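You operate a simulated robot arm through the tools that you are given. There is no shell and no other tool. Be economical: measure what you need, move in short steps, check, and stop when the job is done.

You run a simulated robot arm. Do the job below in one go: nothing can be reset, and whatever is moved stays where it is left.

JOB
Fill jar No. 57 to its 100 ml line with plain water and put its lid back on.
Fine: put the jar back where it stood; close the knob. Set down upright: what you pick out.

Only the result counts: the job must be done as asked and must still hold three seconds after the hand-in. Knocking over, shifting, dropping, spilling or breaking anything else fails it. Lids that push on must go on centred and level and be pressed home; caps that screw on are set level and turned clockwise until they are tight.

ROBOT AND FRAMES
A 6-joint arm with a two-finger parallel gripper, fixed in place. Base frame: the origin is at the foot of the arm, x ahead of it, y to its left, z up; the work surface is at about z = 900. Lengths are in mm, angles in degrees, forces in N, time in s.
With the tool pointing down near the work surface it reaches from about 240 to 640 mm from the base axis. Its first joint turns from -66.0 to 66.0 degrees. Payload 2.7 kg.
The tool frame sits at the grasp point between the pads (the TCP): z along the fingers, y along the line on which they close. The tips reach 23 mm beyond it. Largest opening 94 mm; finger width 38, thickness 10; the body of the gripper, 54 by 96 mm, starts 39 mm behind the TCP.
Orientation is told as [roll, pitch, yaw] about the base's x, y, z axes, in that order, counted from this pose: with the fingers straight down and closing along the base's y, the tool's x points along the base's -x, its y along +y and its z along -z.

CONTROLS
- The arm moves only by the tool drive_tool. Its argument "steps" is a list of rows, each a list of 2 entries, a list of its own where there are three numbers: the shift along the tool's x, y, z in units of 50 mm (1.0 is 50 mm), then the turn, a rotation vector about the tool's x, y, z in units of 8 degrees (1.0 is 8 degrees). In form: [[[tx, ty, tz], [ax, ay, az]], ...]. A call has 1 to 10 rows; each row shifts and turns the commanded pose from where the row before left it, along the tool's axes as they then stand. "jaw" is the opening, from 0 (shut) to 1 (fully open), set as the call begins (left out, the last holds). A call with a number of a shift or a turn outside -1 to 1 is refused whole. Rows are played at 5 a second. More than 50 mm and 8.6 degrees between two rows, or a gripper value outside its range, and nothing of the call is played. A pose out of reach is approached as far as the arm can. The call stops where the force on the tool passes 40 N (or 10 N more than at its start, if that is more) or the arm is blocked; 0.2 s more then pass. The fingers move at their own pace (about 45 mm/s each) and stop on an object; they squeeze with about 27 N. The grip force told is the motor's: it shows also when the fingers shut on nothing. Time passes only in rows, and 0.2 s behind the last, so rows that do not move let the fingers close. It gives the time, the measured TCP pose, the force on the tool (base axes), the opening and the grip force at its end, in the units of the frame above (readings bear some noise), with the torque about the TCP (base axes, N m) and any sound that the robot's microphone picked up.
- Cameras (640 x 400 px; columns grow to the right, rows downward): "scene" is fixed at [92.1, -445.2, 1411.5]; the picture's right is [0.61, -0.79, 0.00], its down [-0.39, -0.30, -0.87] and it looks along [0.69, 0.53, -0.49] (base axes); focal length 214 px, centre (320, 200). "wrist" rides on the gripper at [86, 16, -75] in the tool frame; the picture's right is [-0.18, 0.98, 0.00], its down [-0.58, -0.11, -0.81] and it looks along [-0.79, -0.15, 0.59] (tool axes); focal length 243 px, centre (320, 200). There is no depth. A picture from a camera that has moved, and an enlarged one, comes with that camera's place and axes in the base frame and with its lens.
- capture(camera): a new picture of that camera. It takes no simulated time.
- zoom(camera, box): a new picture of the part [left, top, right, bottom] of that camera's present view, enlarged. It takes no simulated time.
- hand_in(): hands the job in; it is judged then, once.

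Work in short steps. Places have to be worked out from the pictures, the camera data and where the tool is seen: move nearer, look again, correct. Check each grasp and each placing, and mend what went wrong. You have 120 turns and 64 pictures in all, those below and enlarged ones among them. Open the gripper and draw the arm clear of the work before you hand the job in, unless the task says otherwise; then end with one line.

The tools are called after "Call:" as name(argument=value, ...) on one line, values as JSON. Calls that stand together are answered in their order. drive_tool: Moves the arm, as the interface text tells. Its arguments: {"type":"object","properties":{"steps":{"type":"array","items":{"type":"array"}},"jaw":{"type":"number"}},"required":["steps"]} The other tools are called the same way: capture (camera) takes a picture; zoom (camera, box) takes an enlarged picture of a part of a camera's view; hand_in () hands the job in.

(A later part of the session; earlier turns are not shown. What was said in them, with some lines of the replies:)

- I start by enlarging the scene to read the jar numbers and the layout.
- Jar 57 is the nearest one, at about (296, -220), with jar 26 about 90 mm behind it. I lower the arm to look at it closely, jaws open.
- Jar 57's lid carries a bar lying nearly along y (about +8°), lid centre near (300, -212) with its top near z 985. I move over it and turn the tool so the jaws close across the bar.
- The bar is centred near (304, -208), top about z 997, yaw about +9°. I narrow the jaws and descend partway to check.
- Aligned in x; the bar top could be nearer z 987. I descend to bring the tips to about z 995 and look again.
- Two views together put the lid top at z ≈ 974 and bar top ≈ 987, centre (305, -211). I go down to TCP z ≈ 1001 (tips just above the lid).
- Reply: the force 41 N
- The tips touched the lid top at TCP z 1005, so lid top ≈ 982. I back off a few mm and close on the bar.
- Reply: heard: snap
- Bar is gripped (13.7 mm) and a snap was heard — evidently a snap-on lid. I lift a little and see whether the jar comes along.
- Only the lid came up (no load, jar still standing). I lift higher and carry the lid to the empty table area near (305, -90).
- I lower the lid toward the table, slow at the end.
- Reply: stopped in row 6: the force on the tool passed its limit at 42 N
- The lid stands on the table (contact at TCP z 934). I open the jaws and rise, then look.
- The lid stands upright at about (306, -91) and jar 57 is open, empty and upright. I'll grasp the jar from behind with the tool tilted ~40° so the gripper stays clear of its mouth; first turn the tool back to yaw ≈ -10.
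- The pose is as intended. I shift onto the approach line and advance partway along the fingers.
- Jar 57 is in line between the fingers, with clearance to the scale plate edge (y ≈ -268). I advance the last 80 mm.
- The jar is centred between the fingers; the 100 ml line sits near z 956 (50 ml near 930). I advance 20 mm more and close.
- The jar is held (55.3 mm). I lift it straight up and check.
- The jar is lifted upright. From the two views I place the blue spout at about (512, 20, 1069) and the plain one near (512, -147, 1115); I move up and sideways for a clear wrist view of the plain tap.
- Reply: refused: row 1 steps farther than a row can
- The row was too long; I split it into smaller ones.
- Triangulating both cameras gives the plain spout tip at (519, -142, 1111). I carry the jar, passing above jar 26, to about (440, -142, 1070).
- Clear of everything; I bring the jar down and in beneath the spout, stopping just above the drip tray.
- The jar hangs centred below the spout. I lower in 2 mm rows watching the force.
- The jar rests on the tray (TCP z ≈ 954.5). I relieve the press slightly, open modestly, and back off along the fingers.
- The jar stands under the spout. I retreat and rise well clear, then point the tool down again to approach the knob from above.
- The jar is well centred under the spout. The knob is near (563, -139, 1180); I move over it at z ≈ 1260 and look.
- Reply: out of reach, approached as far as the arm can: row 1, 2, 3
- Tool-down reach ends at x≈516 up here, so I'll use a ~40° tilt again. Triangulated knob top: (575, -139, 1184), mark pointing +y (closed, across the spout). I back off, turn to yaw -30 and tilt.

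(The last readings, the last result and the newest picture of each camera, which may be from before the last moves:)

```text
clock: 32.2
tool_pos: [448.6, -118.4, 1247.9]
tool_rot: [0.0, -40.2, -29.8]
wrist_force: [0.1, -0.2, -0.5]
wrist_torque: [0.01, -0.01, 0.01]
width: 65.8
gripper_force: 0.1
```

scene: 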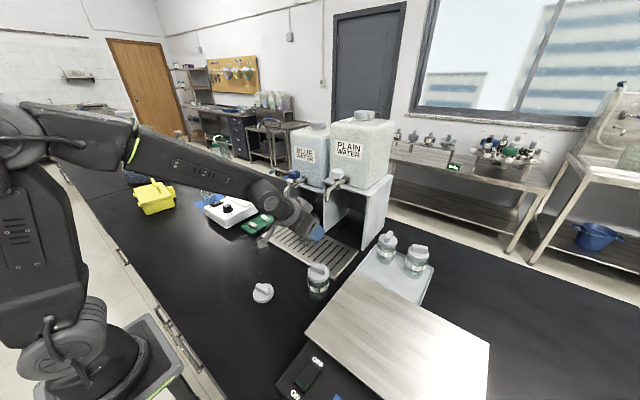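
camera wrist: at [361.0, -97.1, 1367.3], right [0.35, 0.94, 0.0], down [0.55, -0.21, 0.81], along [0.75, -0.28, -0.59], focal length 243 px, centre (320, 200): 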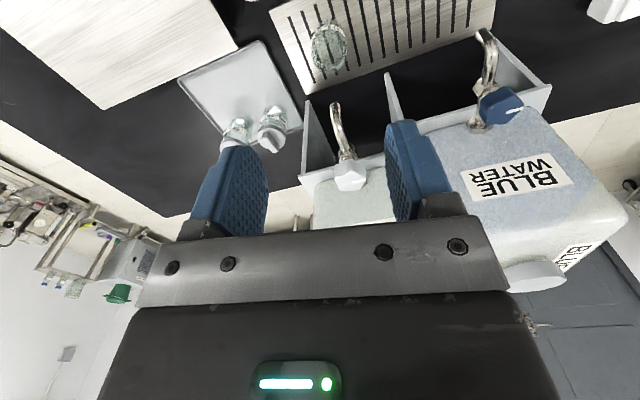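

Call:
drive_tool(steps=[[[-0.455, 0.45, 0.317], [0, 0, 0]], [[-0.455, 0.45, 0.317], [0, 0, 0]], [[0, 0, 0.8], [0, 0, 0]]])

Call:
capture(camera="wrist")

Call:
zoom(camera="scene", box=[280, 120, 400, 270])

```text
clock: 33.0
tool_pos: [539.2, -119.2, 1221.8]
tool_rot: [0.0, -40.2, -29.9]
wrist_force: [0.1, 0.0, 0.7]
wrist_torque: [0.02, 0.02, 0.03]
width: 65.7
gripper_force: 0.0
```

```text
21 pictures are left
camera wrist: at [447.2, -48.1, 1223.6], right [0.61, 0.78, 0.12], down [-0.12, -0.06, 0.99], along [0.78, -0.62, 0.06], focal length 243 px, centre (320, 200)
```

wrist: 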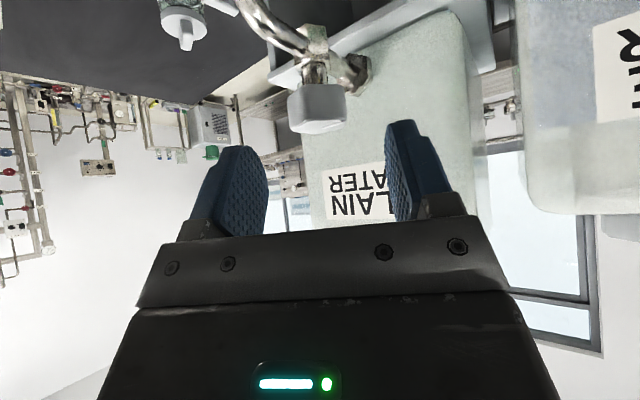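

```text
2.67 times, centred on (340, 195) of scene
camera zoom: at [92.2, -445.1, 1411.5], right [0.61, -0.79, 0.0], down [-0.39, -0.3, -0.87], along [0.69, 0.53, -0.49], focal length 572 px, centre (267, 213)
```

zoom: 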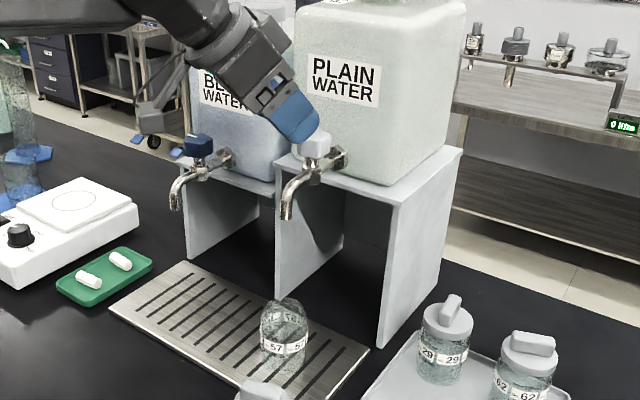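

The knob lies exactly ahead between the fingers. I advance 63 mm and close on it.

Call:
drive_tool(steps=[[[0, 0, 0.6], [0, 0, 0]], [[0, 0, 0.4], [0, 0, 0]], [[0, 0, 0.25], [0, 0, 0]]])

Call:
drive_tool(steps=[[[0, 0, 0], [0, 0, 0]], [[0, 0, 0], [0, 0, 0]], [[0, 0, 0], [0, 0, 0]]], jaw=0.2)

Call:
capture(camera="wrist")

```text
clock: 33.8
tool_pos: [573.5, -139.6, 1175.2]
tool_rot: [0.0, -40.2, -29.9]
wrist_force: [-0.8, -0.2, 0.0]
wrist_torque: [-0.02, 0.01, 0.01]
width: 65.9
gripper_force: 0.0
```

```text
clock: 34.6
tool_pos: [572.9, -140.4, 1175.9]
tool_rot: [-0.1, -40.0, -29.8]
wrist_force: [-1.3, -4.9, 0.1]
wrist_torque: [0.06, 0.04, 0.0]
width: 35.3
gripper_force: 44.8
```

```text
19 pictures are left
camera wrist: at [481.5, -68.8, 1176.1], right [0.61, 0.78, 0.12], down [-0.12, -0.06, 0.99], along [0.78, -0.62, 0.06], focal length 243 px, centre (320, 200)
```

wrist: 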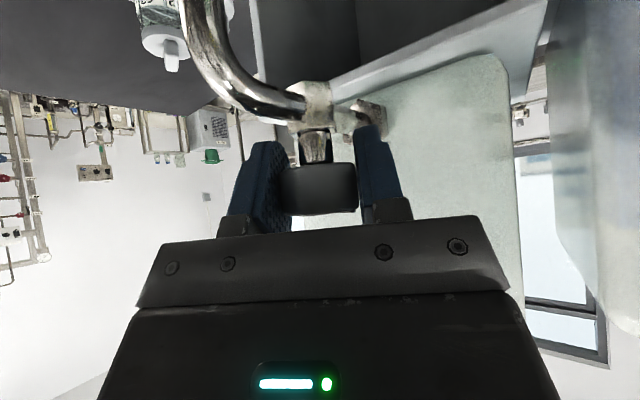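

The knob is gripped (35.3 mm). I try an 8° counter-clockwise turn (about base z) and read the torque.

Call:
drive_tool(steps=[[[0, 0, 0], [-0.643, 0, -0.766]]])

Call:
drive_tool(steps=[[[0, 0, 0], [-0.643, 0, -0.766]]])

Call:
zoom(camera="scene", box=[290, 150, 370, 270])

```text
clock: 35.0
tool_pos: [574.1, -140.8, 1174.7]
tool_rot: [-0.1, -40.1, -21.8]
wrist_force: [-4.6, -6.3, 1.9]
wrist_torque: [-0.15, 0.4, -0.01]
width: 35.0
gripper_force: 45.2
```

```text
clock: 35.4
tool_pos: [574.6, -139.6, 1174.5]
tool_rot: [-0.1, -40.0, -13.8]
wrist_force: [-10.9, -5.1, 1.9]
wrist_torque: [-0.41, -0.03, -0.05]
width: 35.3
gripper_force: 45.4
```

```text
3.33 times, centred on (330, 210) of scene
camera zoom: at [91.8, -445.3, 1411.5], right [0.61, -0.79, 0.0], down [-0.39, -0.3, -0.87], along [0.69, 0.53, -0.49], focal length 715 px, centre (287, 167)
```

zoom: 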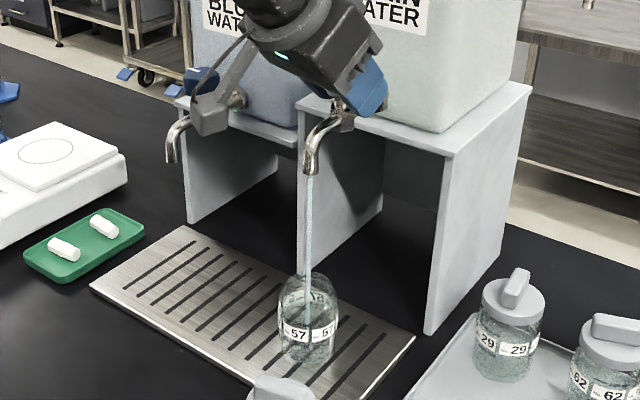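

Water is running into the jar at about 16° opening. I let it run about 1.2 s and look at the level.

Call:
drive_tool(steps=[[[0, 0, 0], [0, 0, 0]], [[0, 0, 0], [0, 0, 0]], [[0, 0, 0], [0, 0, 0]], [[0, 0, 0], [0, 0, 0]], [[0, 0, 0], [0, 0, 0]]])

Call:
zoom(camera="scene", box=[308, 225, 340, 265])

```text
clock: 36.6
tool_pos: [573.7, -140.4, 1175.0]
tool_rot: [-0.1, -40.0, -13.9]
wrist_force: [-13.5, -5.1, 5.1]
wrist_torque: [-0.06, 0.76, -0.02]
width: 35.1
gripper_force: 44.8
```

```text
10.00 times, centred on (324, 245) of scene
camera zoom: at [91.6, -445.3, 1411.5], right [0.61, -0.79, 0.0], down [-0.39, -0.3, -0.87], along [0.69, 0.53, -0.49], focal length 2145 px, centre (280, -250)
```

zoom: 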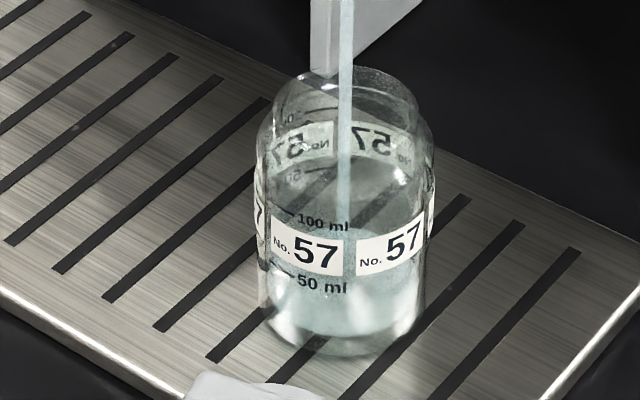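

The stream falls cleanly inside. I wait another ~1 s and compare.

Call:
drive_tool(steps=[[[0, 0, 0], [0, 0, 0]], [[0, 0, 0], [0, 0, 0]], [[0, 0, 0], [0, 0, 0]], [[0, 0, 0], [0, 0, 0]]])

Call:
zoom(camera="scene", box=[308, 225, 340, 265])

```text
clock: 37.6
tool_pos: [574.1, -139.1, 1175.2]
tool_rot: [-0.2, -40.0, -13.9]
wrist_force: [-17.0, -5.7, 4.1]
wrist_torque: [-0.08, 0.35, -0.05]
width: 35.2
gripper_force: 44.9
```

```text
10.00 times, centred on (324, 245) of scene
camera zoom: at [91.5, -445.4, 1411.5], right [0.61, -0.79, 0.0], down [-0.39, -0.3, -0.87], along [0.69, 0.53, -0.49], focal length 2145 px, centre (280, -250)
```

zoom: 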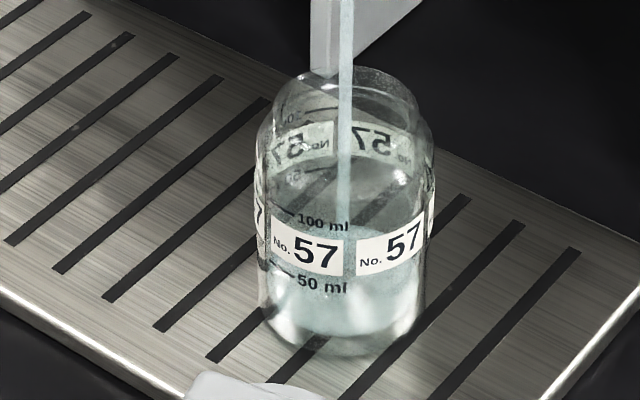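

Little change in 1 s, so the flow is slow. I relieve the small sideways load on the knob by 2 mm and wait 2 s.

Call:
drive_tool(steps=[[[0.03, -0.01, -0.025], [0, 0, 0]], [[0, 0, 0], [0, 0, 0]], [[0, 0, 0], [0, 0, 0]], [[0, 0, 0], [0, 0, 0]], [[0, 0, 0], [0, 0, 0]], [[0, 0, 0], [0, 0, 0]], [[0, 0, 0], [0, 0, 0]], [[0, 0, 0], [0, 0, 0]], [[0, 0, 0], [0, 0, 0]], [[0, 0, 0], [0, 0, 0]]])

Call:
zoom(camera="scene", box=[308, 225, 340, 265])

```text
clock: 39.8
tool_pos: [572.9, -140.0, 1175.2]
tool_rot: [0.0, -40.2, -13.9]
wrist_force: [15.4, -12.4, 8.8]
wrist_torque: [-0.16, 0.07, -0.07]
width: 34.2
gripper_force: 44.6
```

```text
10.00 times, centred on (324, 245) of scene
camera zoom: at [92.5, -445.5, 1411.3], right [0.61, -0.79, 0.0], down [-0.39, -0.3, -0.87], along [0.69, 0.53, -0.49], focal length 2145 px, centre (280, -250)
```

zoom: 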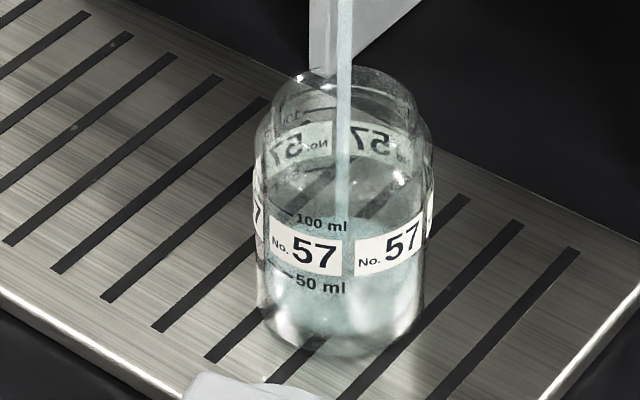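

Call:
zoom(camera="scene", box=[317, 232, 337, 262])

```text
13.33 times, centred on (327, 247) of scene
camera zoom: at [92.5, -445.5, 1411.3], right [0.61, -0.79, 0.0], down [-0.39, -0.3, -0.87], along [0.69, 0.53, -0.49], focal length 2860 px, centre (227, -427)
```

zoom: 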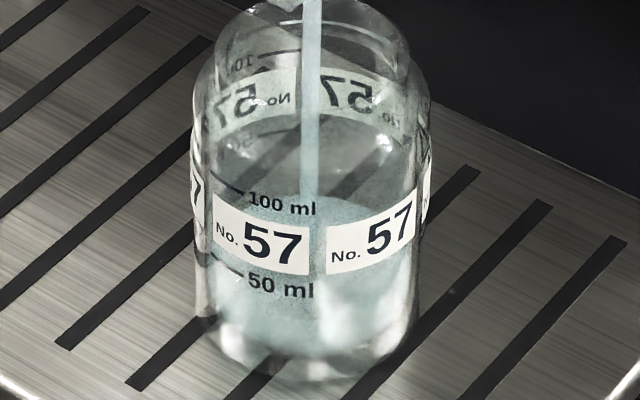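

The surface's far edge shows at v≈190, i.e. about 12 mm of water (~23 ml), flow near 5 ml/s. The far-side 100 ml mark sits at v≈57 in this view. I wait 4 s more.

Call:
drive_tool(steps=[[[-0.015, 0.005, 0.0125], [0, 0, 0]], [[0, 0, 0], [0, 0, 0]], [[0, 0, 0], [0, 0, 0]], [[0, 0, 0], [0, 0, 0]], [[0, 0, 0], [0, 0, 0]], [[0, 0, 0], [0, 0, 0]], [[0, 0, 0], [0, 0, 0]], [[0, 0, 0], [0, 0, 0]], [[0, 0, 0], [0, 0, 0]], [[0, 0, 0], [0, 0, 0]]])

Call:
drive_tool(steps=[[[0, 0, 0], [0, 0, 0]], [[0, 0, 0], [0, 0, 0]], [[0, 0, 0], [0, 0, 0]], [[0, 0, 0], [0, 0, 0]], [[0, 0, 0], [0, 0, 0]], [[0, 0, 0], [0, 0, 0]], [[0, 0, 0], [0, 0, 0]], [[0, 0, 0], [0, 0, 0]]])

Call:
zoom(camera="scene", box=[317, 232, 337, 262])

```text
clock: 42.0
tool_pos: [573.0, -140.3, 1176.3]
tool_rot: [-0.1, -40.1, -13.9]
wrist_force: [-12.6, -8.6, 5.3]
wrist_torque: [-0.1, 0.63, -0.08]
width: 34.4
gripper_force: 45.4
```

```text
clock: 43.8
tool_pos: [572.2, -140.2, 1174.4]
tool_rot: [-0.1, -40.1, -13.9]
wrist_force: [-14.8, -8.5, -1.6]
wrist_torque: [-0.27, -0.27, -0.05]
width: 34.6
gripper_force: 44.8
```

```text
13.33 times, centred on (327, 247) of scene
camera zoom: at [91.6, -445.5, 1411.4], right [0.61, -0.79, 0.0], down [-0.39, -0.3, -0.87], along [0.69, 0.53, -0.49], focal length 2860 px, centre (227, -427)
```

zoom: 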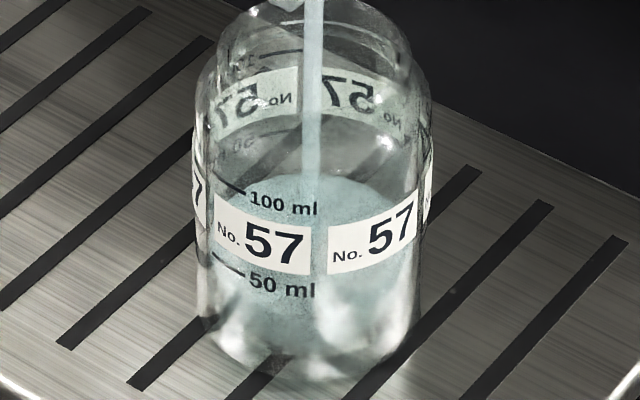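

Level rising ~2.7 ml/s (far edge now v≈173, about 26–30 ml). I open the knob another 6° to speed up a little and wait.

Call:
drive_tool(steps=[[[0, 0, 0], [-0.482, 0, -0.575]], [[0, 0, 0], [0, 0, 0]], [[0, 0, 0], [0, 0, 0]], [[0, 0, 0], [0, 0, 0]], [[0, 0, 0], [0, 0, 0]], [[0, 0, 0], [0, 0, 0]], [[0, 0, 0], [0, 0, 0]], [[0, 0, 0], [0, 0, 0]], [[0, 0, 0], [0, 0, 0]], [[0, 0, 0], [0, 0, 0]]])

Call:
zoom(camera="scene", box=[317, 232, 337, 262])

```text
clock: 46.0
tool_pos: [573.1, -140.3, 1175.1]
tool_rot: [0.1, -39.9, -7.9]
wrist_force: [-21.6, 1.0, -3.5]
wrist_torque: [0.0, -0.17, -0.04]
width: 34.0
gripper_force: 44.7
```

```text
13.33 times, centred on (327, 247) of scene
camera zoom: at [91.5, -445.2, 1411.5], right [0.61, -0.79, 0.0], down [-0.39, -0.3, -0.87], along [0.69, 0.53, -0.49], focal length 2860 px, centre (227, -427)
```

zoom: 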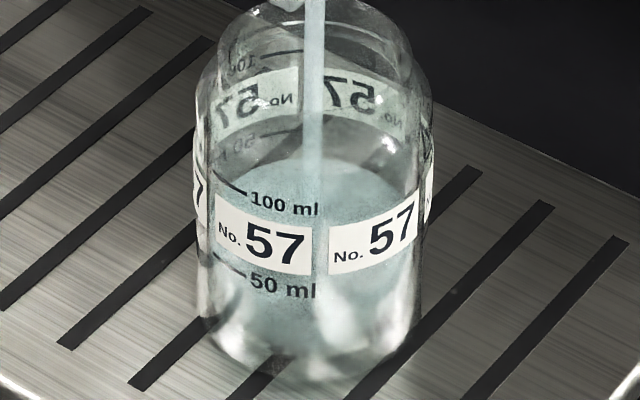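

Now ≈36 ml with ≈5 ml/s. I wait about 6.6 s more (→ ~70 ml), then look.

Call:
drive_tool(steps=[[[0, 0, 0], [0, 0, 0]], [[0, 0, 0], [0, 0, 0]], [[0, 0, 0], [0, 0, 0]], [[0, 0, 0], [0, 0, 0]], [[0, 0, 0], [0, 0, 0]], [[0, 0, 0], [0, 0, 0]], [[0, 0, 0], [0, 0, 0]], [[0, 0, 0], [0, 0, 0]], [[0, 0, 0], [0, 0, 0]], [[0, 0, 0], [0, 0, 0]]])

Call:
drive_tool(steps=[[[0, 0, 0], [0, 0, 0]], [[0, 0, 0], [0, 0, 0]], [[0, 0, 0], [0, 0, 0]], [[0, 0, 0], [0, 0, 0]], [[0, 0, 0], [0, 0, 0]], [[0, 0, 0], [0, 0, 0]], [[0, 0, 0], [0, 0, 0]], [[0, 0, 0], [0, 0, 0]], [[0, 0, 0], [0, 0, 0]], [[0, 0, 0], [0, 0, 0]]])

Call:
zoom(camera="scene", box=[317, 232, 337, 262])

```text
clock: 48.2
tool_pos: [572.7, -140.7, 1175.6]
tool_rot: [-0.2, -40.0, -7.9]
wrist_force: [-21.1, 2.4, -5.1]
wrist_torque: [-0.02, -0.37, -0.05]
width: 34.4
gripper_force: 44.8
```

```text
clock: 50.4
tool_pos: [572.5, -139.5, 1174.4]
tool_rot: [0.0, -40.0, -7.8]
wrist_force: [-20.0, 2.3, -4.6]
wrist_torque: [-0.03, -0.25, -0.02]
width: 34.5
gripper_force: 44.4
```

```text
13.33 times, centred on (327, 247) of scene
camera zoom: at [91.5, -445.1, 1411.6], right [0.61, -0.79, 0.0], down [-0.39, -0.3, -0.87], along [0.69, 0.53, -0.49], focal length 2860 px, centre (227, -427)
```

zoom: 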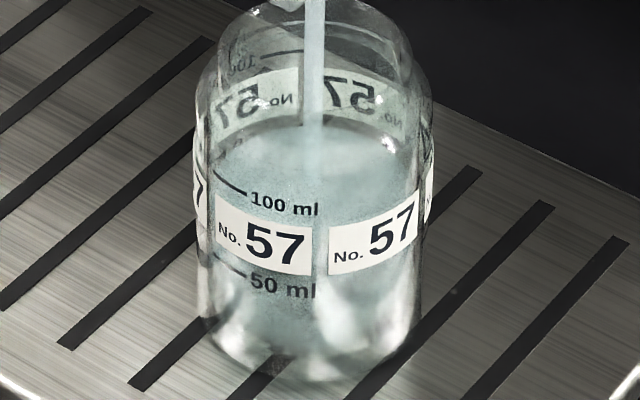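

About 59 ml now. I wait 4.4 s more.

Call:
drive_tool(steps=[[[0, 0, 0], [0, 0, 0]], [[0, 0, 0], [0, 0, 0]], [[0, 0, 0], [0, 0, 0]], [[0, 0, 0], [0, 0, 0]], [[0, 0, 0], [0, 0, 0]], [[0, 0, 0], [0, 0, 0]], [[0, 0, 0], [0, 0, 0]], [[0, 0, 0], [0, 0, 0]], [[0, 0, 0], [0, 0, 0]], [[0, 0, 0], [0, 0, 0]]])

Call:
drive_tool(steps=[[[0, 0, 0], [0, 0, 0]], [[0, 0, 0], [0, 0, 0]], [[0, 0, 0], [0, 0, 0]], [[0, 0, 0], [0, 0, 0]], [[0, 0, 0], [0, 0, 0]], [[0, 0, 0], [0, 0, 0]], [[0, 0, 0], [0, 0, 0]], [[0, 0, 0], [0, 0, 0]], [[0, 0, 0], [0, 0, 0]]])

Call:
zoom(camera="scene", box=[317, 232, 337, 262])

```text
clock: 52.6
tool_pos: [572.8, -138.8, 1176.0]
tool_rot: [-0.1, -40.0, -7.8]
wrist_force: [-20.4, 2.6, -4.4]
wrist_torque: [0.02, -0.12, -0.03]
width: 34.1
gripper_force: 44.8
```

```text
clock: 54.6
tool_pos: [574.2, -140.1, 1173.7]
tool_rot: [-0.1, -40.1, -7.9]
wrist_force: [-19.6, 3.0, -4.6]
wrist_torque: [0.06, -0.02, 0.01]
width: 34.7
gripper_force: 44.3
```

```text
13.33 times, centred on (327, 247) of scene
camera zoom: at [91.6, -445.1, 1411.6], right [0.61, -0.79, 0.0], down [-0.39, -0.3, -0.87], along [0.69, 0.53, -0.49], focal length 2860 px, centre (227, -427)
```

zoom: 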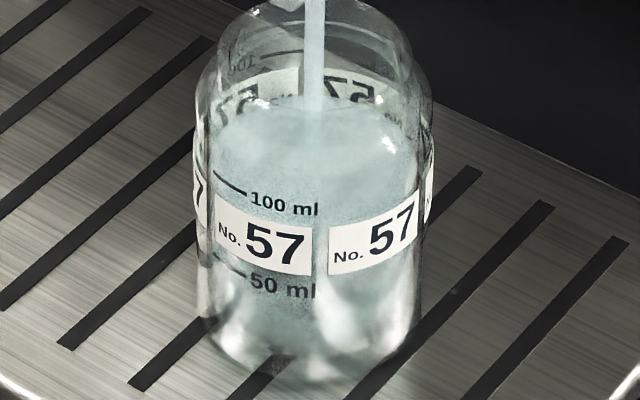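

About 73–75 ml. I wait ~3.8 s more, then measure before closing.

Call:
drive_tool(steps=[[[0, 0, 0], [0, 0, 0]], [[0, 0, 0], [0, 0, 0]], [[0, 0, 0], [0, 0, 0]], [[0, 0, 0], [0, 0, 0]], [[0, 0, 0], [0, 0, 0]], [[0, 0, 0], [0, 0, 0]], [[0, 0, 0], [0, 0, 0]], [[0, 0, 0], [0, 0, 0]], [[0, 0, 0], [0, 0, 0]]])

Call:
drive_tool(steps=[[[0, 0, 0], [0, 0, 0]], [[0, 0, 0], [0, 0, 0]], [[0, 0, 0], [0, 0, 0]], [[0, 0, 0], [0, 0, 0]], [[0, 0, 0], [0, 0, 0]], [[0, 0, 0], [0, 0, 0]], [[0, 0, 0], [0, 0, 0]], [[0, 0, 0], [0, 0, 0]]])

Call:
zoom(camera="scene", box=[317, 232, 337, 262])

```text
clock: 56.6
tool_pos: [573.4, -140.1, 1175.2]
tool_rot: [-0.1, -39.9, -7.7]
wrist_force: [-18.8, 2.1, -5.1]
wrist_torque: [0.05, 0.0, -0.01]
width: 34.2
gripper_force: 44.5
```

```text
clock: 58.4
tool_pos: [573.3, -140.3, 1174.4]
tool_rot: [-0.1, -40.1, -7.8]
wrist_force: [-18.7, 2.4, -5.4]
wrist_torque: [0.03, 0.02, 0.01]
width: 34.4
gripper_force: 45.1
```

```text
13.33 times, centred on (327, 247) of scene
camera zoom: at [91.6, -445.1, 1411.6], right [0.61, -0.79, 0.0], down [-0.39, -0.3, -0.87], along [0.69, 0.53, -0.49], focal length 2860 px, centre (227, -427)
```

zoom: 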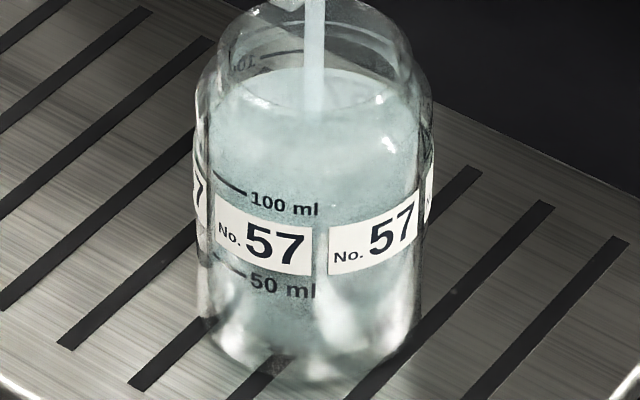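

Far edge at v≈68 versus ≈49 for the 100 ml line: ≈89 ml, about 7.6 px/s. I wait 1.4 s and then close the knob by turning back clockwise in the same call.

Call:
drive_tool(steps=[[[0, 0, 0], [0, 0, 0]], [[0, 0, 0], [0, 0, 0]], [[0, 0, 0], [0, 0, 0]], [[0, 0, 0], [0, 0, 0]], [[0, 0, 0], [0, 0, 0]], [[0, 0, 0], [0, 0, 0]], [[0, 0, 0], [0, 0, 0]], [[0, 0, 0], [0.61, 0, 0.727]], [[0, 0, 0], [0.61, 0, 0.727]], [[0, 0, 0], [0.61, 0, 0.727]]])

Call:
zoom(camera="scene", box=[315, 225, 339, 262])

```text
clock: 60.6
tool_pos: [572.8, -140.9, 1175.3]
tool_rot: [0.0, -39.9, -30.7]
wrist_force: [-15.8, -4.1, -3.3]
wrist_torque: [0.52, 0.23, 0.05]
width: 34.3
gripper_force: 44.5
```

```text
10.81 times, centred on (327, 244) of scene
camera zoom: at [91.6, -445.3, 1411.5], right [0.61, -0.79, 0.0], down [-0.39, -0.3, -0.87], along [0.69, 0.53, -0.49], focal length 2319 px, centre (244, -270)
```

zoom: 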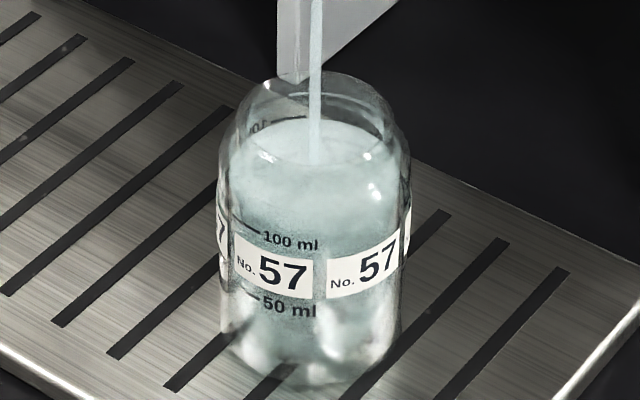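

Level is right at the line nearly, but a thin stream persists (the knob lagged the jaws). I turn further clockwise at once.

Call:
drive_tool(steps=[[[0, 0, 0], [0.643, 0, 0.766]]])

Call:
zoom(camera="scene", box=[300, 195, 350, 262])

```text
clock: 61.0
tool_pos: [574.4, -140.7, 1176.1]
tool_rot: [0.0, -40.1, -38.7]
wrist_force: [-13.8, -12.2, -5.5]
wrist_torque: [0.87, 0.28, 1.09]
width: 34.7
gripper_force: 45.3
```

```text
5.97 times, centred on (325, 228) of scene
camera zoom: at [91.8, -445.6, 1411.4], right [0.61, -0.79, 0.0], down [-0.39, -0.3, -0.87], along [0.69, 0.53, -0.49], focal length 1280 px, centre (290, 30)
```

zoom: 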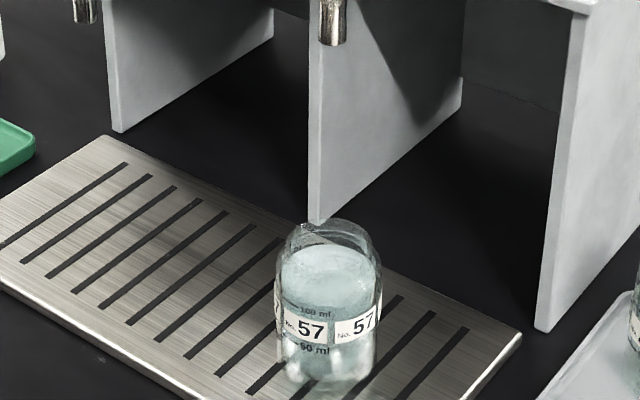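

The flow has stopped and the torque shows the stop. I check the level closely once.

Call:
zoom(camera="scene", box=[319, 231, 335, 252])

```text
16.00 times, centred on (327, 242) of scene
camera zoom: at [91.8, -445.6, 1411.4], right [0.61, -0.79, 0.0], down [-0.39, -0.3, -0.87], along [0.69, 0.53, -0.49], focal length 3432 px, centre (208, -464)
```

zoom: 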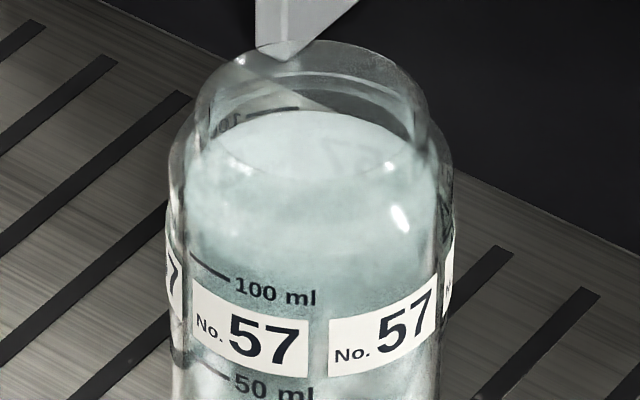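

The surface meets the 100 ml mark within a ml or two. I release the knob and back away along the fingers.

Call:
drive_tool(steps=[[[0, 0, 0], [0, 0, 0]], [[0, 0, 0], [0, 0, 0]], [[0, 0, -0.5], [0, 0, 0]], [[0, 0, -0.8], [0, 0, 0]], [[0, 0, -0.9], [0, 0, 0]]], jaw=0.72)

```text
clock: 62.2
tool_pos: [517.8, -93.3, 1258.7]
tool_rot: [0.0, -40.1, -38.5]
wrist_force: [0.4, 1.0, -0.4]
wrist_torque: [0.01, 0.0, -0.01]
width: 67.7
gripper_force: 0.1
```

Call:
drive_tool(steps=[[[0.397, -0.795, -0.333], [0, 0, 0]], [[0.397, -0.795, -0.333], [0, 0, 0]], [[0, 0, 0], [-0.572, 0, -0.682]], [[0, 0, 0], [-0.572, 0, -0.682]], [[0, 0, 0], [-0.572, 0, -0.682]], [[0, 0, 0], [-0.572, 0, -0.682]]])

```text
clock: 63.6
tool_pos: [428.2, -124.8, 1259.9]
tool_rot: [0.0, -40.1, -10.0]
wrist_force: [0.5, -0.1, 0.1]
wrist_torque: [-0.01, 0.0, -0.01]
width: 67.9
gripper_force: 0.0
```

Call:
drive_tool(steps=[[[0.504, -0.005, 0.713], [0, 0, 0]], [[0.504, -0.005, 0.713], [0, 0, 0]], [[0.504, -0.005, 0.713], [0, 0, 0]], [[0.504, -0.005, 0.713], [0, 0, 0]], [[0.504, -0.005, 0.713], [0, 0, 0]]])

```text
clock: 64.8
tool_pos: [444.0, -131.0, 1038.8]
tool_rot: [0.0, -40.1, -10.3]
wrist_force: [-0.4, -0.4, -0.8]
wrist_torque: [-0.03, 0.03, 0.01]
width: 67.7
gripper_force: 0.2
```

Back on the retreat line; I advance to the jar again.

Call:
drive_tool(steps=[[[0, 0, 0.6], [0, 0, 0]], [[0, 0, 0.6], [0, 0, 0]], [[0, 0, 0.5], [0, 0, 0]], [[0, 0, 0.35], [0, 0, 0]], [[0, 0, 0.22], [0, 0, 0]], [[0, 0, 0], [0, 0, 0]]])

```text
clock: 66.2
tool_pos: [520.1, -141.2, 954.0]
tool_rot: [0.0, -39.9, -10.0]
wrist_force: [-0.2, 0.2, 1.0]
wrist_torque: [0.01, 0.03, -0.01]
width: 67.7
gripper_force: 0.1
```

Position matches the earlier release pose. I close gently and check the grip.

Call:
drive_tool(steps=[[[0, 0, 0], [0, 0, 0]], [[0, 0, 0], [0, 0, 0]], [[0, 0, 0], [0, 0, 0]]], jaw=0.4)

Call:
drive_tool(steps=[[[-0.0257, 0, -0.0306], [0, 0, 0]], [[-0.0514, 0, -0.0612], [0, 0, 0]], [[-0.077, 0, -0.092], [0, 0, 0]], [[-0.1, 0, -0.12], [0, 0, 0]], [[-0.1, 0, -0.12], [0, 0, 0]], [[-0.077, 0, -0.092], [0, 0, 0]], [[-0.04, 0, -0.048], [0, 0, 0]]])

```text
clock: 67.0
tool_pos: [519.8, -140.9, 955.2]
tool_rot: [0.1, -40.0, -10.2]
wrist_force: [0.2, -0.1, -0.4]
wrist_torque: [0.01, -0.09, 0.0]
width: 55.8
gripper_force: 26.9
```

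```text
clock: 68.6
tool_pos: [518.1, -140.9, 992.2]
tool_rot: [0.0, -40.0, -10.0]
wrist_force: [0.2, -0.2, -3.3]
wrist_torque: [0.02, 0.0, 0.0]
width: 55.8
gripper_force: 27.3
```

The jar with water is lifted (3.3 N, ~100 g more than before). I draw it out from under the spout in gentle steps, then raise it.

Call:
drive_tool(steps=[[[0.064, -0.016, -0.07], [0, 0, 0]], [[0.127, -0.033, -0.14], [0, 0, 0]], [[0.127, -0.033, -0.14], [0, 0, 0]], [[0.127, -0.033, -0.14], [0, 0, 0]], [[0.064, -0.016, -0.07], [0, 0, 0]], [[-0.06, -0.024, -0.28], [0, 0, 0]], [[-0.072, -0.028, -0.332], [0, 0, 0]], [[-0.072, -0.028, -0.332], [0, 0, 0]], [[-0.072, -0.028, -0.332], [0, 0, 0]], [[-0.072, -0.028, -0.332], [0, 0, 0]]])

```text
clock: 70.8
tool_pos: [439.8, -141.3, 1069.2]
tool_rot: [-0.2, -40.0, -10.1]
wrist_force: [0.7, 0.3, -2.8]
wrist_torque: [0.0, -0.01, 0.01]
width: 55.6
gripper_force: 27.0
```

I carry it over to above its original spot (304, -210).

Call:
drive_tool(steps=[[[0.104, -0.102, -0.087], [0, 0, 0]], [[0.207, -0.2036, -0.174], [0, 0, 0]], [[0.207, -0.2036, -0.174], [0, 0, 0]], [[0.207, -0.2036, -0.174], [0, 0, 0]], [[0.207, -0.2036, -0.174], [0, 0, 0]], [[0.207, -0.2036, -0.174], [0, 0, 0]], [[0.207, -0.2036, -0.174], [0, 0, 0]], [[0.207, -0.2036, -0.174], [0, 0, 0]], [[0.207, -0.2036, -0.174], [0, 0, 0]], [[0.104, -0.102, -0.087], [0, 0, 0]]])

```text
clock: 73.0
tool_pos: [304.0, -212.5, 1069.0]
tool_rot: [-0.1, -40.1, -10.0]
wrist_force: [0.6, -0.5, -2.5]
wrist_torque: [-0.02, -0.02, 0.0]
width: 55.3
gripper_force: 26.7
```

Now I lower it, quick at first, to about 8 mm above the table.

Call:
drive_tool(steps=[[[0.1, 0.01, 0.119], [0, 0, 0]], [[0.19, 0.01, 0.226], [0, 0, 0]], [[0.19, 0, 0.226], [0, 0, 0]], [[0.19, 0, 0.226], [0, 0, 0]], [[0.19, 0, 0.226], [0, 0, 0]], [[0.19, 0, 0.226], [0, 0, 0]], [[0.19, 0, 0.226], [0, 0, 0]], [[0.15, 0, 0.179], [0, 0, 0]], [[0.09, 0, 0.107], [0, 0, 0]]])

Call:
drive_tool(steps=[[[0.0193, 0, 0.023], [0, 0, 0]], [[0.0193, 0, 0.023], [0, 0, 0]], [[0.0193, 0, 0.023], [0, 0, 0]]])

```text
clock: 75.0
tool_pos: [304.9, -211.0, 955.7]
tool_rot: [0.0, -40.0, -10.2]
wrist_force: [-0.3, -0.3, -2.3]
wrist_torque: [-0.02, -0.02, 0.04]
width: 55.4
gripper_force: 27.2
```

```text
clock: 75.8
tool_pos: [306.4, -210.3, 950.6]
tool_rot: [-0.1, -40.0, -10.0]
wrist_force: [-0.2, 0.3, -3.0]
wrist_torque: [-0.01, 0.01, 0.0]
width: 55.4
gripper_force: 26.5
```

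Call:
drive_tool(steps=[[[0.0193, 0, 0.023], [0, 0, 0]], [[0.0193, 0, 0.023], [0, 0, 0]], [[0.0129, 0, 0.0153], [0, 0, 0]]])

Call:
drive_tool(steps=[[[0.0129, 0, 0.0153], [0, 0, 0]]])

```text
clock: 76.6
tool_pos: [306.4, -210.5, 946.4]
tool_rot: [0.0, -40.0, -10.1]
wrist_force: [0.3, 0.5, -2.2]
wrist_torque: [-0.02, -0.01, -0.01]
width: 55.4
gripper_force: 26.8
```

```text
clock: 77.0
tool_pos: [305.3, -210.1, 945.2]
tool_rot: [0.0, -40.0, -10.3]
wrist_force: [-0.2, 0.4, -1.8]
wrist_torque: [0.01, 0.01, 0.02]
width: 55.6
gripper_force: 27.3
```

The force hasn't yet fallen to zero; one millimetre more at a time.

Call:
drive_tool(steps=[[[0.0129, 0, 0.0153], [0, 0, 0]]])

Call:
drive_tool(steps=[[[0.0129, 0, 0.0153], [0, 0, 0]]])

```text
clock: 77.4
tool_pos: [304.9, -209.9, 944.6]
tool_rot: [0.0, -40.2, -10.1]
wrist_force: [-1.8, 0.3, 6.8]
wrist_torque: [0.1, 0.21, 0.0]
width: 55.3
gripper_force: 27.1
```

```text
clock: 77.8
tool_pos: [305.9, -209.4, 943.7]
tool_rot: [-0.2, -40.3, -10.2]
wrist_force: [-2.9, -2.2, 14.2]
wrist_torque: [0.14, -0.04, -0.01]
width: 55.8
gripper_force: 27.1
```

The jar is on the table. I relieve, open, and back off along the approach line.

Call:
drive_tool(steps=[[[-0.019, 0, -0.023], [0, 0, 0]]])

Call:
drive_tool(steps=[[[0, 0, 0], [0, 0, 0]], [[0, 0, 0], [0, 0, 0]], [[0, 0, -0.2], [0, 0, 0]], [[0, 0, -0.4], [0, 0, 0]], [[0, 0, -0.6], [0, 0, 0]], [[0, 0, -0.8], [0, 0, 0]], [[-0.3, 0, -0.5], [0, 0, 0]]], jaw=0.72)

```text
clock: 78.2
tool_pos: [306.4, -209.6, 945.2]
tool_rot: [0.0, -40.0, -10.2]
wrist_force: [1.3, -0.8, 3.4]
wrist_torque: [-0.08, -0.13, -0.01]
width: 55.7
gripper_force: 26.8
```

```text
clock: 79.8
tool_pos: [238.7, -196.7, 1048.8]
tool_rot: [0.0, -39.9, -10.2]
wrist_force: [0.4, 0.6, 0.9]
wrist_torque: [0.0, -0.02, 0.0]
width: 67.7
gripper_force: 0.0
```

Jar set down at its original place. I raise and straighten the tool.

Call:
drive_tool(steps=[[[-0.6, 0, -0.7], [0, 0, 0]], [[-0.3, 0, -0.36], [0, 0, 0]], [[0, 0, 0], [0, 1, 0]], [[0, 0, 0], [0, 1, 0]], [[0, 0, 0], [0, 1, 0]], [[0, 0, 0], [0, 1, 0]], [[0, 0, 0], [0, 1, 0]]], jaw=0.42)

Call:
zoom(camera="scene", box=[250, 260, 340, 340])

```text
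clock: 81.4
tool_pos: [238.0, -199.5, 1120.3]
tool_rot: [-0.1, 0.1, -10.2]
wrist_force: [-0.5, -0.2, -0.9]
wrist_torque: [0.0, 0.0, 0.01]
width: 39.6
gripper_force: 0.1
```

```text
5.00 times, centred on (295, 300) of scene
camera zoom: at [92.1, -445.2, 1411.5], right [0.61, -0.79, 0.0], down [-0.39, -0.3, -0.87], along [0.69, 0.53, -0.49], focal length 1072 px, centre (445, -300)
```

zoom: 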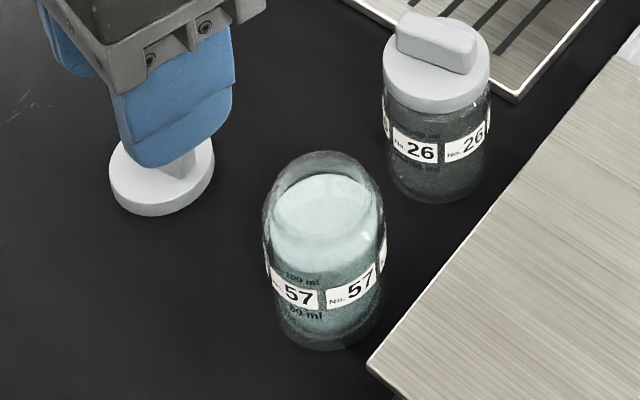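

Jar 57 stands where it was, filled. I go back over the lid at (306.5, -90.5) and turn to yaw ≈ -80.7.

Call:
drive_tool(steps=[[[-0.32, 0.796, 0], [0, 0, 0]], [[-0.32, 0.796, 0], [0, 0, 0]], [[-0.32, 0.796, 0], [0, 0, 0]], [[0, 0, 0], [0, 0, 0]]])

Call:
drive_tool(steps=[[[0, 0, 0], [0, 0, 0.98]], [[0, 0, 0], [0, 0, 0.98]], [[0, 0, 0], [0, 0, 0.98]], [[0, 0, 0], [0, 0, 0.98]], [[0, 0, 0], [0, 0, 0.98]], [[0, 0, 0], [0, 0, 0.98]], [[0, 0, 0], [0, 0, 0.98]], [[0, 0, 0], [0, 0, 0.98]], [[0, 0, 0], [0, 0, 0.97]]])

```text
clock: 82.4
tool_pos: [306.6, -88.2, 1119.4]
tool_rot: [-0.1, 0.0, -10.2]
wrist_force: [0.4, 0.6, -0.1]
wrist_torque: [0.01, 0.0, 0.02]
width: 39.6
gripper_force: 0.1
```

```text
clock: 84.4
tool_pos: [306.1, -89.2, 1119.1]
tool_rot: [0.0, -0.1, -80.8]
wrist_force: [0.2, 0.8, 0.7]
wrist_torque: [0.03, 0.02, -0.01]
width: 39.7
gripper_force: 0.1
```

Call:
drive_tool(steps=[[[-0.02, 0, 0.9], [0, 0, 0]], [[0, 0, 0.9], [0, 0, 0]], [[0, 0, 0.9], [0, 0, 0]], [[0, 0, 0.6], [0, 0, 0]], [[0, 0, 0.2], [0, 0, 0]], [[0, 0, 0.1], [0, 0, 0]]])

Call:
zoom(camera="wrist", box=[220, 50, 440, 220])

```text
clock: 85.8
tool_pos: [306.8, -90.4, 940.6]
tool_rot: [0.1, -0.1, -80.7]
wrist_force: [-0.3, 0.2, 0.0]
wrist_torque: [0.06, -0.03, 0.01]
width: 39.6
gripper_force: 0.1
```

```text
2.35 times, centred on (330, 135) of wrist
camera zoom: at [307.5, -1.0, 1014.7], right [1.0, -0.02, 0.0], down [-0.01, -0.59, 0.81], along [-0.02, -0.81, -0.59], focal length 571 px, centre (296, 353)
```

zoom: 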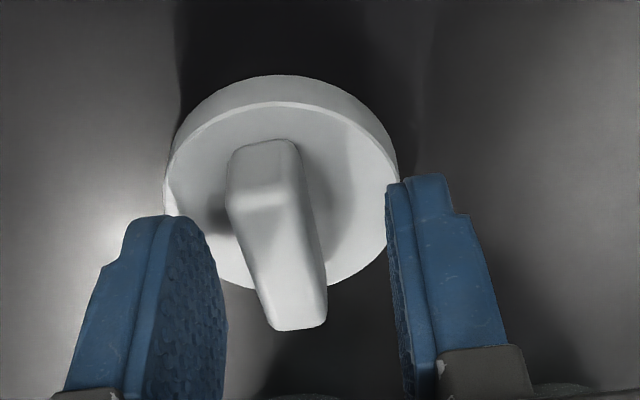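

The bar lies between the fingers, well aligned. I go down the last 5 mm and close.

Call:
drive_tool(steps=[[[0, 0, 0.09], [0, 0, 0]]])

Call:
drive_tool(steps=[[[0, 0, 0], [0, 0, 0]], [[0, 0, 0], [0, 0, 0]], [[0, 0, 0], [0, 0, 0]], [[0, 0, 0], [0, 0, 0]]], jaw=0.05)

```text
clock: 86.2
tool_pos: [305.7, -90.5, 936.2]
tool_rot: [0.0, 0.0, -80.6]
wrist_force: [-0.3, 1.0, 0.4]
wrist_torque: [0.03, 0.02, 0.0]
width: 39.5
gripper_force: 0.0
```

```text
clock: 87.2
tool_pos: [307.3, -89.1, 934.9]
tool_rot: [0.0, -0.2, -80.7]
wrist_force: [-0.5, -1.0, -0.4]
wrist_torque: [-0.02, -0.03, -0.02]
width: 13.7
gripper_force: 27.0
```

Lid gripped. I lift it and carry it over the jar.

Call:
drive_tool(steps=[[[0, 0, -0.3], [0, 0, 0]], [[0, 0, -0.9], [0, 0, 0]], [[0, 0, -0.9], [0, 0, 0]], [[0, 0, -0.6], [0, 0, 0]], [[-0.8, -0.131, 0], [0, 0, 0]], [[-0.8, -0.131, 0], [0, 0, 0]], [[-0.8, -0.131, 0], [0, 0, 0]], [[0, 0, 0], [0, 0, 0]]])

Call:
drive_tool(steps=[[[0, 0, 0.5], [0, 0, 0]], [[0, 0, 0], [0, 0, 0]]])

Call:
drive_tool(steps=[[[0, 0, 0.4], [0, 0, 0]], [[0, 0, 0], [0, 0, 0]]])

```text
clock: 89.0
tool_pos: [306.0, -212.0, 1073.7]
tool_rot: [0.0, 0.1, -80.6]
wrist_force: [0.1, 0.0, -0.4]
wrist_torque: [-0.01, 0.02, 0.0]
width: 13.5
gripper_force: 27.3
```

```text
clock: 89.6
tool_pos: [306.5, -210.6, 1046.7]
tool_rot: [0.1, -0.1, -80.6]
wrist_force: [0.3, 0.4, -0.4]
wrist_torque: [0.01, 0.0, -0.02]
width: 13.7
gripper_force: 27.3
```

```text
clock: 90.2
tool_pos: [306.2, -210.4, 1026.7]
tool_rot: [0.0, -0.1, -80.6]
wrist_force: [-0.7, 0.0, 0.1]
wrist_torque: [-0.02, -0.03, 0.03]
width: 13.4
gripper_force: 26.7
```

The lid hovers ~20 mm above the rim. I check centring in the scene view.

Call:
zoom(camera="scene", box=[275, 265, 325, 325])

Call:
zoom(camera="wrist", box=[240, 20, 420, 200])

```text
6.67 times, centred on (300, 295) of scene
camera zoom: at [92.1, -445.2, 1411.5], right [0.61, -0.79, 0.0], down [-0.39, -0.3, -0.87], along [0.69, 0.53, -0.49], focal length 1430 px, centre (453, -433)
```

zoom: 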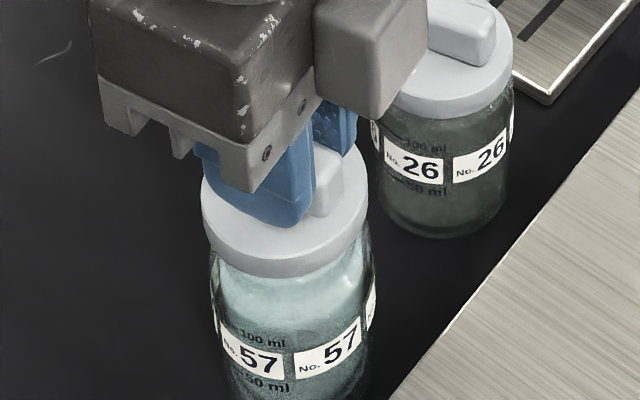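

```text
2.22 times, centred on (330, 110) of wrist
camera zoom: at [306.9, -121.7, 1101.0], right [1.0, -0.02, 0.0], down [-0.01, -0.59, 0.81], along [-0.02, -0.81, -0.59], focal length 539 px, centre (298, 400)
```

zoom: 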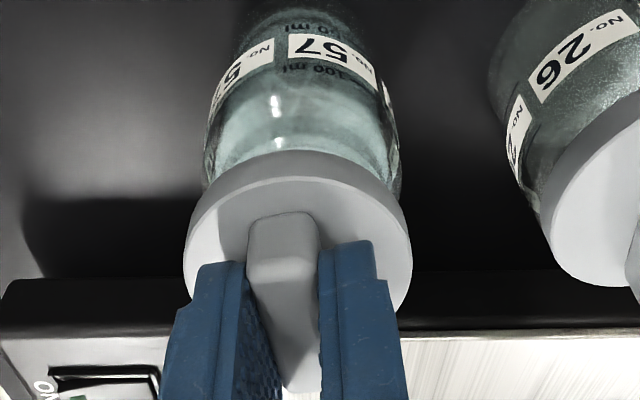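

Lid and jar axes coincide within ~1 mm in both views. I lower slowly onto the rim and press.

Call:
drive_tool(steps=[[[0, 0, 0.06], [0, 0, 0]], [[0, 0, 0.06], [0, 0, 0]], [[0, 0, 0.06], [0, 0, 0]], [[0, 0, 0.06], [0, 0, 0]], [[0, 0, 0.04], [0, 0, 0]], [[0, 0, 0.04], [0, 0, 0]], [[0, 0, 0.04], [0, 0, 0]], [[0, 0, 0.04], [0, 0, 0]]])

```text
clock: 91.6
tool_pos: [307.5, -210.7, 1013.5]
tool_rot: [0.2, -0.3, -80.5]
wrist_force: [-4.2, 1.7, 9.6]
wrist_torque: [0.28, 0.04, 0.08]
width: 13.4
gripper_force: 26.8
stopped in row 7: the force on the tool passed its limit at 44 N (the readings are from after the stop); the commanded pose is now the measured one
```

Stopped at TCP z 1013.5 — the skirt is sitting on the rim; the torque puts the contact at the +y(+x) side, so the lid must shift slightly toward +y/+x. I lift 2 mm, shift ~1.2 mm and try again.

Call:
drive_tool(steps=[[[0, 0, -0.06], [0, 0, 0]], [[0.022, 0.012, 0], [0, 0, 0]], [[0, 0, 0.04], [0, 0, 0]], [[0, 0, 0.03], [0, 0, 0]], [[0, 0, 0.03], [0, 0, 0]], [[0, 0, 0.03], [0, 0, 0]]])

```text
clock: 93.0
tool_pos: [308.4, -210.3, 1010.1]
tool_rot: [0.3, -0.4, -80.6]
wrist_force: [-0.5, 1.2, 1.0]
wrist_torque: [0.08, 0.01, -0.01]
width: 13.3
gripper_force: 27.1
```

It now slips over the rim (z 1010, little force). I continue down and press home.

Call:
drive_tool(steps=[[[0, 0, 0.03], [0, 0, 0]], [[0, 0, 0.03], [0, 0, 0]], [[0, 0, 0.03], [0, 0, 0]], [[0, 0, 0.03], [0, 0, 0]], [[0, 0, 0.03], [0, 0, 0]], [[0, 0, 0.03], [0, 0, 0]]])

```text
clock: 94.1
tool_pos: [309.2, -210.6, 1006.4]
tool_rot: [0.6, -0.6, -80.5]
wrist_force: [-0.8, 0.6, 5.8]
wrist_torque: [0.08, 0.08, -0.04]
width: 13.7
gripper_force: 27.1
stopped in row 5: the force on the tool passed its limit at 44 N (the readings are from after the stop); the commanded pose is now the measured one
```

z 1006.4 is about 1 mm above the seated height and no snap yet. I release the bar, straighten up, and will press from above with closed fingers on the bar's centre.

Call:
drive_tool(steps=[[[0, 0, 0], [0, 0, 0]], [[0, 0, 0], [0, 0, 0]], [[0, 0, 0], [0, 0, 0]], [[0, 0, -0.3], [0, 0, 0]], [[0, 0, -0.3], [0, 0, 0]]], jaw=0.4)

Call:
zoom(camera="scene", box=[275, 260, 335, 335])

```text
clock: 95.3
tool_pos: [308.2, -209.6, 1036.2]
tool_rot: [0.4, -0.6, -80.5]
wrist_force: [-0.5, -0.3, 0.6]
wrist_torque: [0.0, -0.01, 0.01]
width: 37.7
gripper_force: 0.2
heard: snap
```

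```text
5.33 times, centred on (305, 298) of scene
camera zoom: at [92.1, -445.2, 1411.5], right [0.61, -0.79, 0.0], down [-0.39, -0.3, -0.87], along [0.69, 0.53, -0.49], focal length 1144 px, centre (400, -320)
```

zoom: 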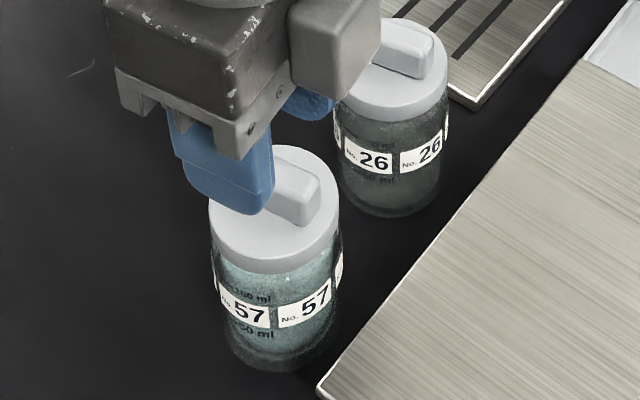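

A snap was heard and the lid looks seated. To be sure, I close the fingers, centre over the bar and press down on it.

Call:
drive_tool(steps=[[[-0.022, -0.038, -0.1], [0.075, -0.05, 0]], [[0, 0, 0], [0, 0, 0]], [[0, 0, 0], [0, 0, 0]], [[0, 0, 0], [0, 0, 0]]], jaw=0)

Call:
drive_tool(steps=[[[0, 0, 0.15], [0, 0, 0]], [[0, 0, 0.06], [0, 0, 0]], [[0, 0, 0.06], [0, 0, 0]], [[0, 0, 0.05], [0, 0, 0]], [[0, 0, 0.05], [0, 0, 0]], [[0, 0, 0.05], [0, 0, 0]], [[0, 0, 0.05], [0, 0, 0]], [[0, 0, 0.05], [0, 0, 0]]])

```text
clock: 96.3
tool_pos: [307.8, -211.6, 1041.1]
tool_rot: [-0.1, -1.0, -80.5]
wrist_force: [0.4, -0.3, -0.4]
wrist_torque: [-0.01, -0.01, 0.0]
width: 0.0
gripper_force: 26.8
```

```text
clock: 97.7
tool_pos: [308.1, -211.5, 1024.9]
tool_rot: [0.3, -1.3, -80.6]
wrist_force: [-2.4, 0.0, 5.8]
wrist_torque: [0.16, 0.04, 0.01]
width: 0.3
gripper_force: 27.3
stopped in row 7: the force on the tool passed its limit at 46 N (the readings are from after the stop); the commanded pose is now the measured one
```

Pressed with 46 N on the bar, no further movement heard. To verify seating height I repeat the first touch: jaws at 40 mm, tips on the lid top (originally contact at TCP z ≈ 1005).

Call:
drive_tool(steps=[[[0, 0, -0.3], [0.1, 0.03, 0]], [[0, 0, 0], [0, 0, 0]], [[0, 0, 0], [0, 0, 0]]], jaw=0.42)

Call:
drive_tool(steps=[[[0, 0, 0.15], [0, 0, 0]], [[0, 0, 0.15], [0, 0, 0]], [[0, 0, 0.15], [0, 0, 0]], [[0, 0, 0.06], [0, 0, 0]], [[0, 0, 0.05], [0, 0, 0]], [[0, 0, 0.05], [0, 0, 0]], [[0, 0, 0.05], [0, 0, 0]], [[0, 0, 0.05], [0, 0, 0]], [[0, 0, 0.05], [0, 0, 0]]])

```text
clock: 98.5
tool_pos: [307.3, -211.2, 1038.5]
tool_rot: [-0.5, -1.0, -80.4]
wrist_force: [-0.3, 0.1, 0.4]
wrist_torque: [0.02, 0.01, 0.0]
width: 39.3
gripper_force: 0.2
```

```text
clock: 100.6
tool_pos: [308.0, -213.6, 1005.4]
tool_rot: [-0.4, -1.3, -80.4]
wrist_force: [-1.2, 0.6, 5.4]
wrist_torque: [0.09, -0.09, 0.02]
width: 39.0
gripper_force: 0.0
stopped in row 9: the force on the tool passed its limit at 44 N (the readings are from after the stop); the commanded pose is now the measured one
```

Contact at 1005.4 — the same height as originally, so the lid is home. I rise straight up and clear, then take the last picture.

Call:
drive_tool(steps=[[[0, 0, -0.3], [0, 0, 0]], [[0, 0, -0.8], [0, 0, 0]], [[0, 0, -0.9], [0, 0, 0]], [[0, 0, -0.9], [0, 0, 0]], [[0.9, 0, -0.3], [0, 0, 0]], [[0.9, 0, -0.3], [0, 0, 0]], [[0.9, 0, 0], [0, 0, 0]]], jaw=0.6)

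Call:
zoom(camera="scene", box=[260, 150, 400, 340])

```text
clock: 102.2
tool_pos: [286.5, -76.6, 1175.0]
tool_rot: [-0.2, -1.1, -80.5]
wrist_force: [1.8, -0.4, 0.0]
wrist_torque: [0.01, 0.0, 0.01]
width: 56.5
gripper_force: 0.1
```

```text
2.11 times, centred on (330, 245) of scene
camera zoom: at [92.1, -445.2, 1411.5], right [0.61, -0.79, 0.0], down [-0.39, -0.3, -0.87], along [0.69, 0.53, -0.49], focal length 452 px, centre (299, 105)
```

zoom: 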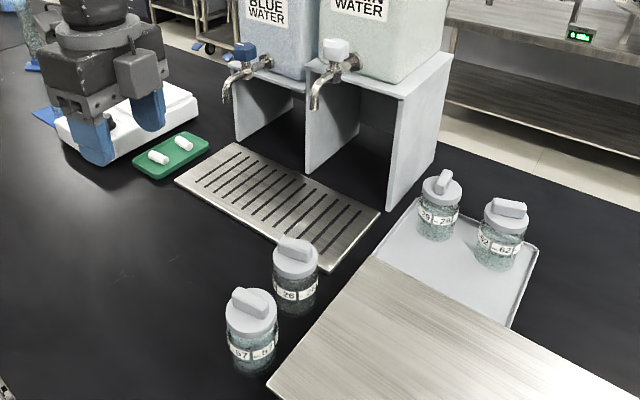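

Jar 57 stands closed at its place, the tap is shut with no stream, nothing else has moved, and the arm is clear with its jaws open. I hand in.

Call:
hand_in()

```text
The job is handed in.
```

Jar No. 57 is filled with plain water to its 100 ml line, read by eye to within a few ml, with its lid pressed home and the jar back where it stood; the plain-water knob is closed.
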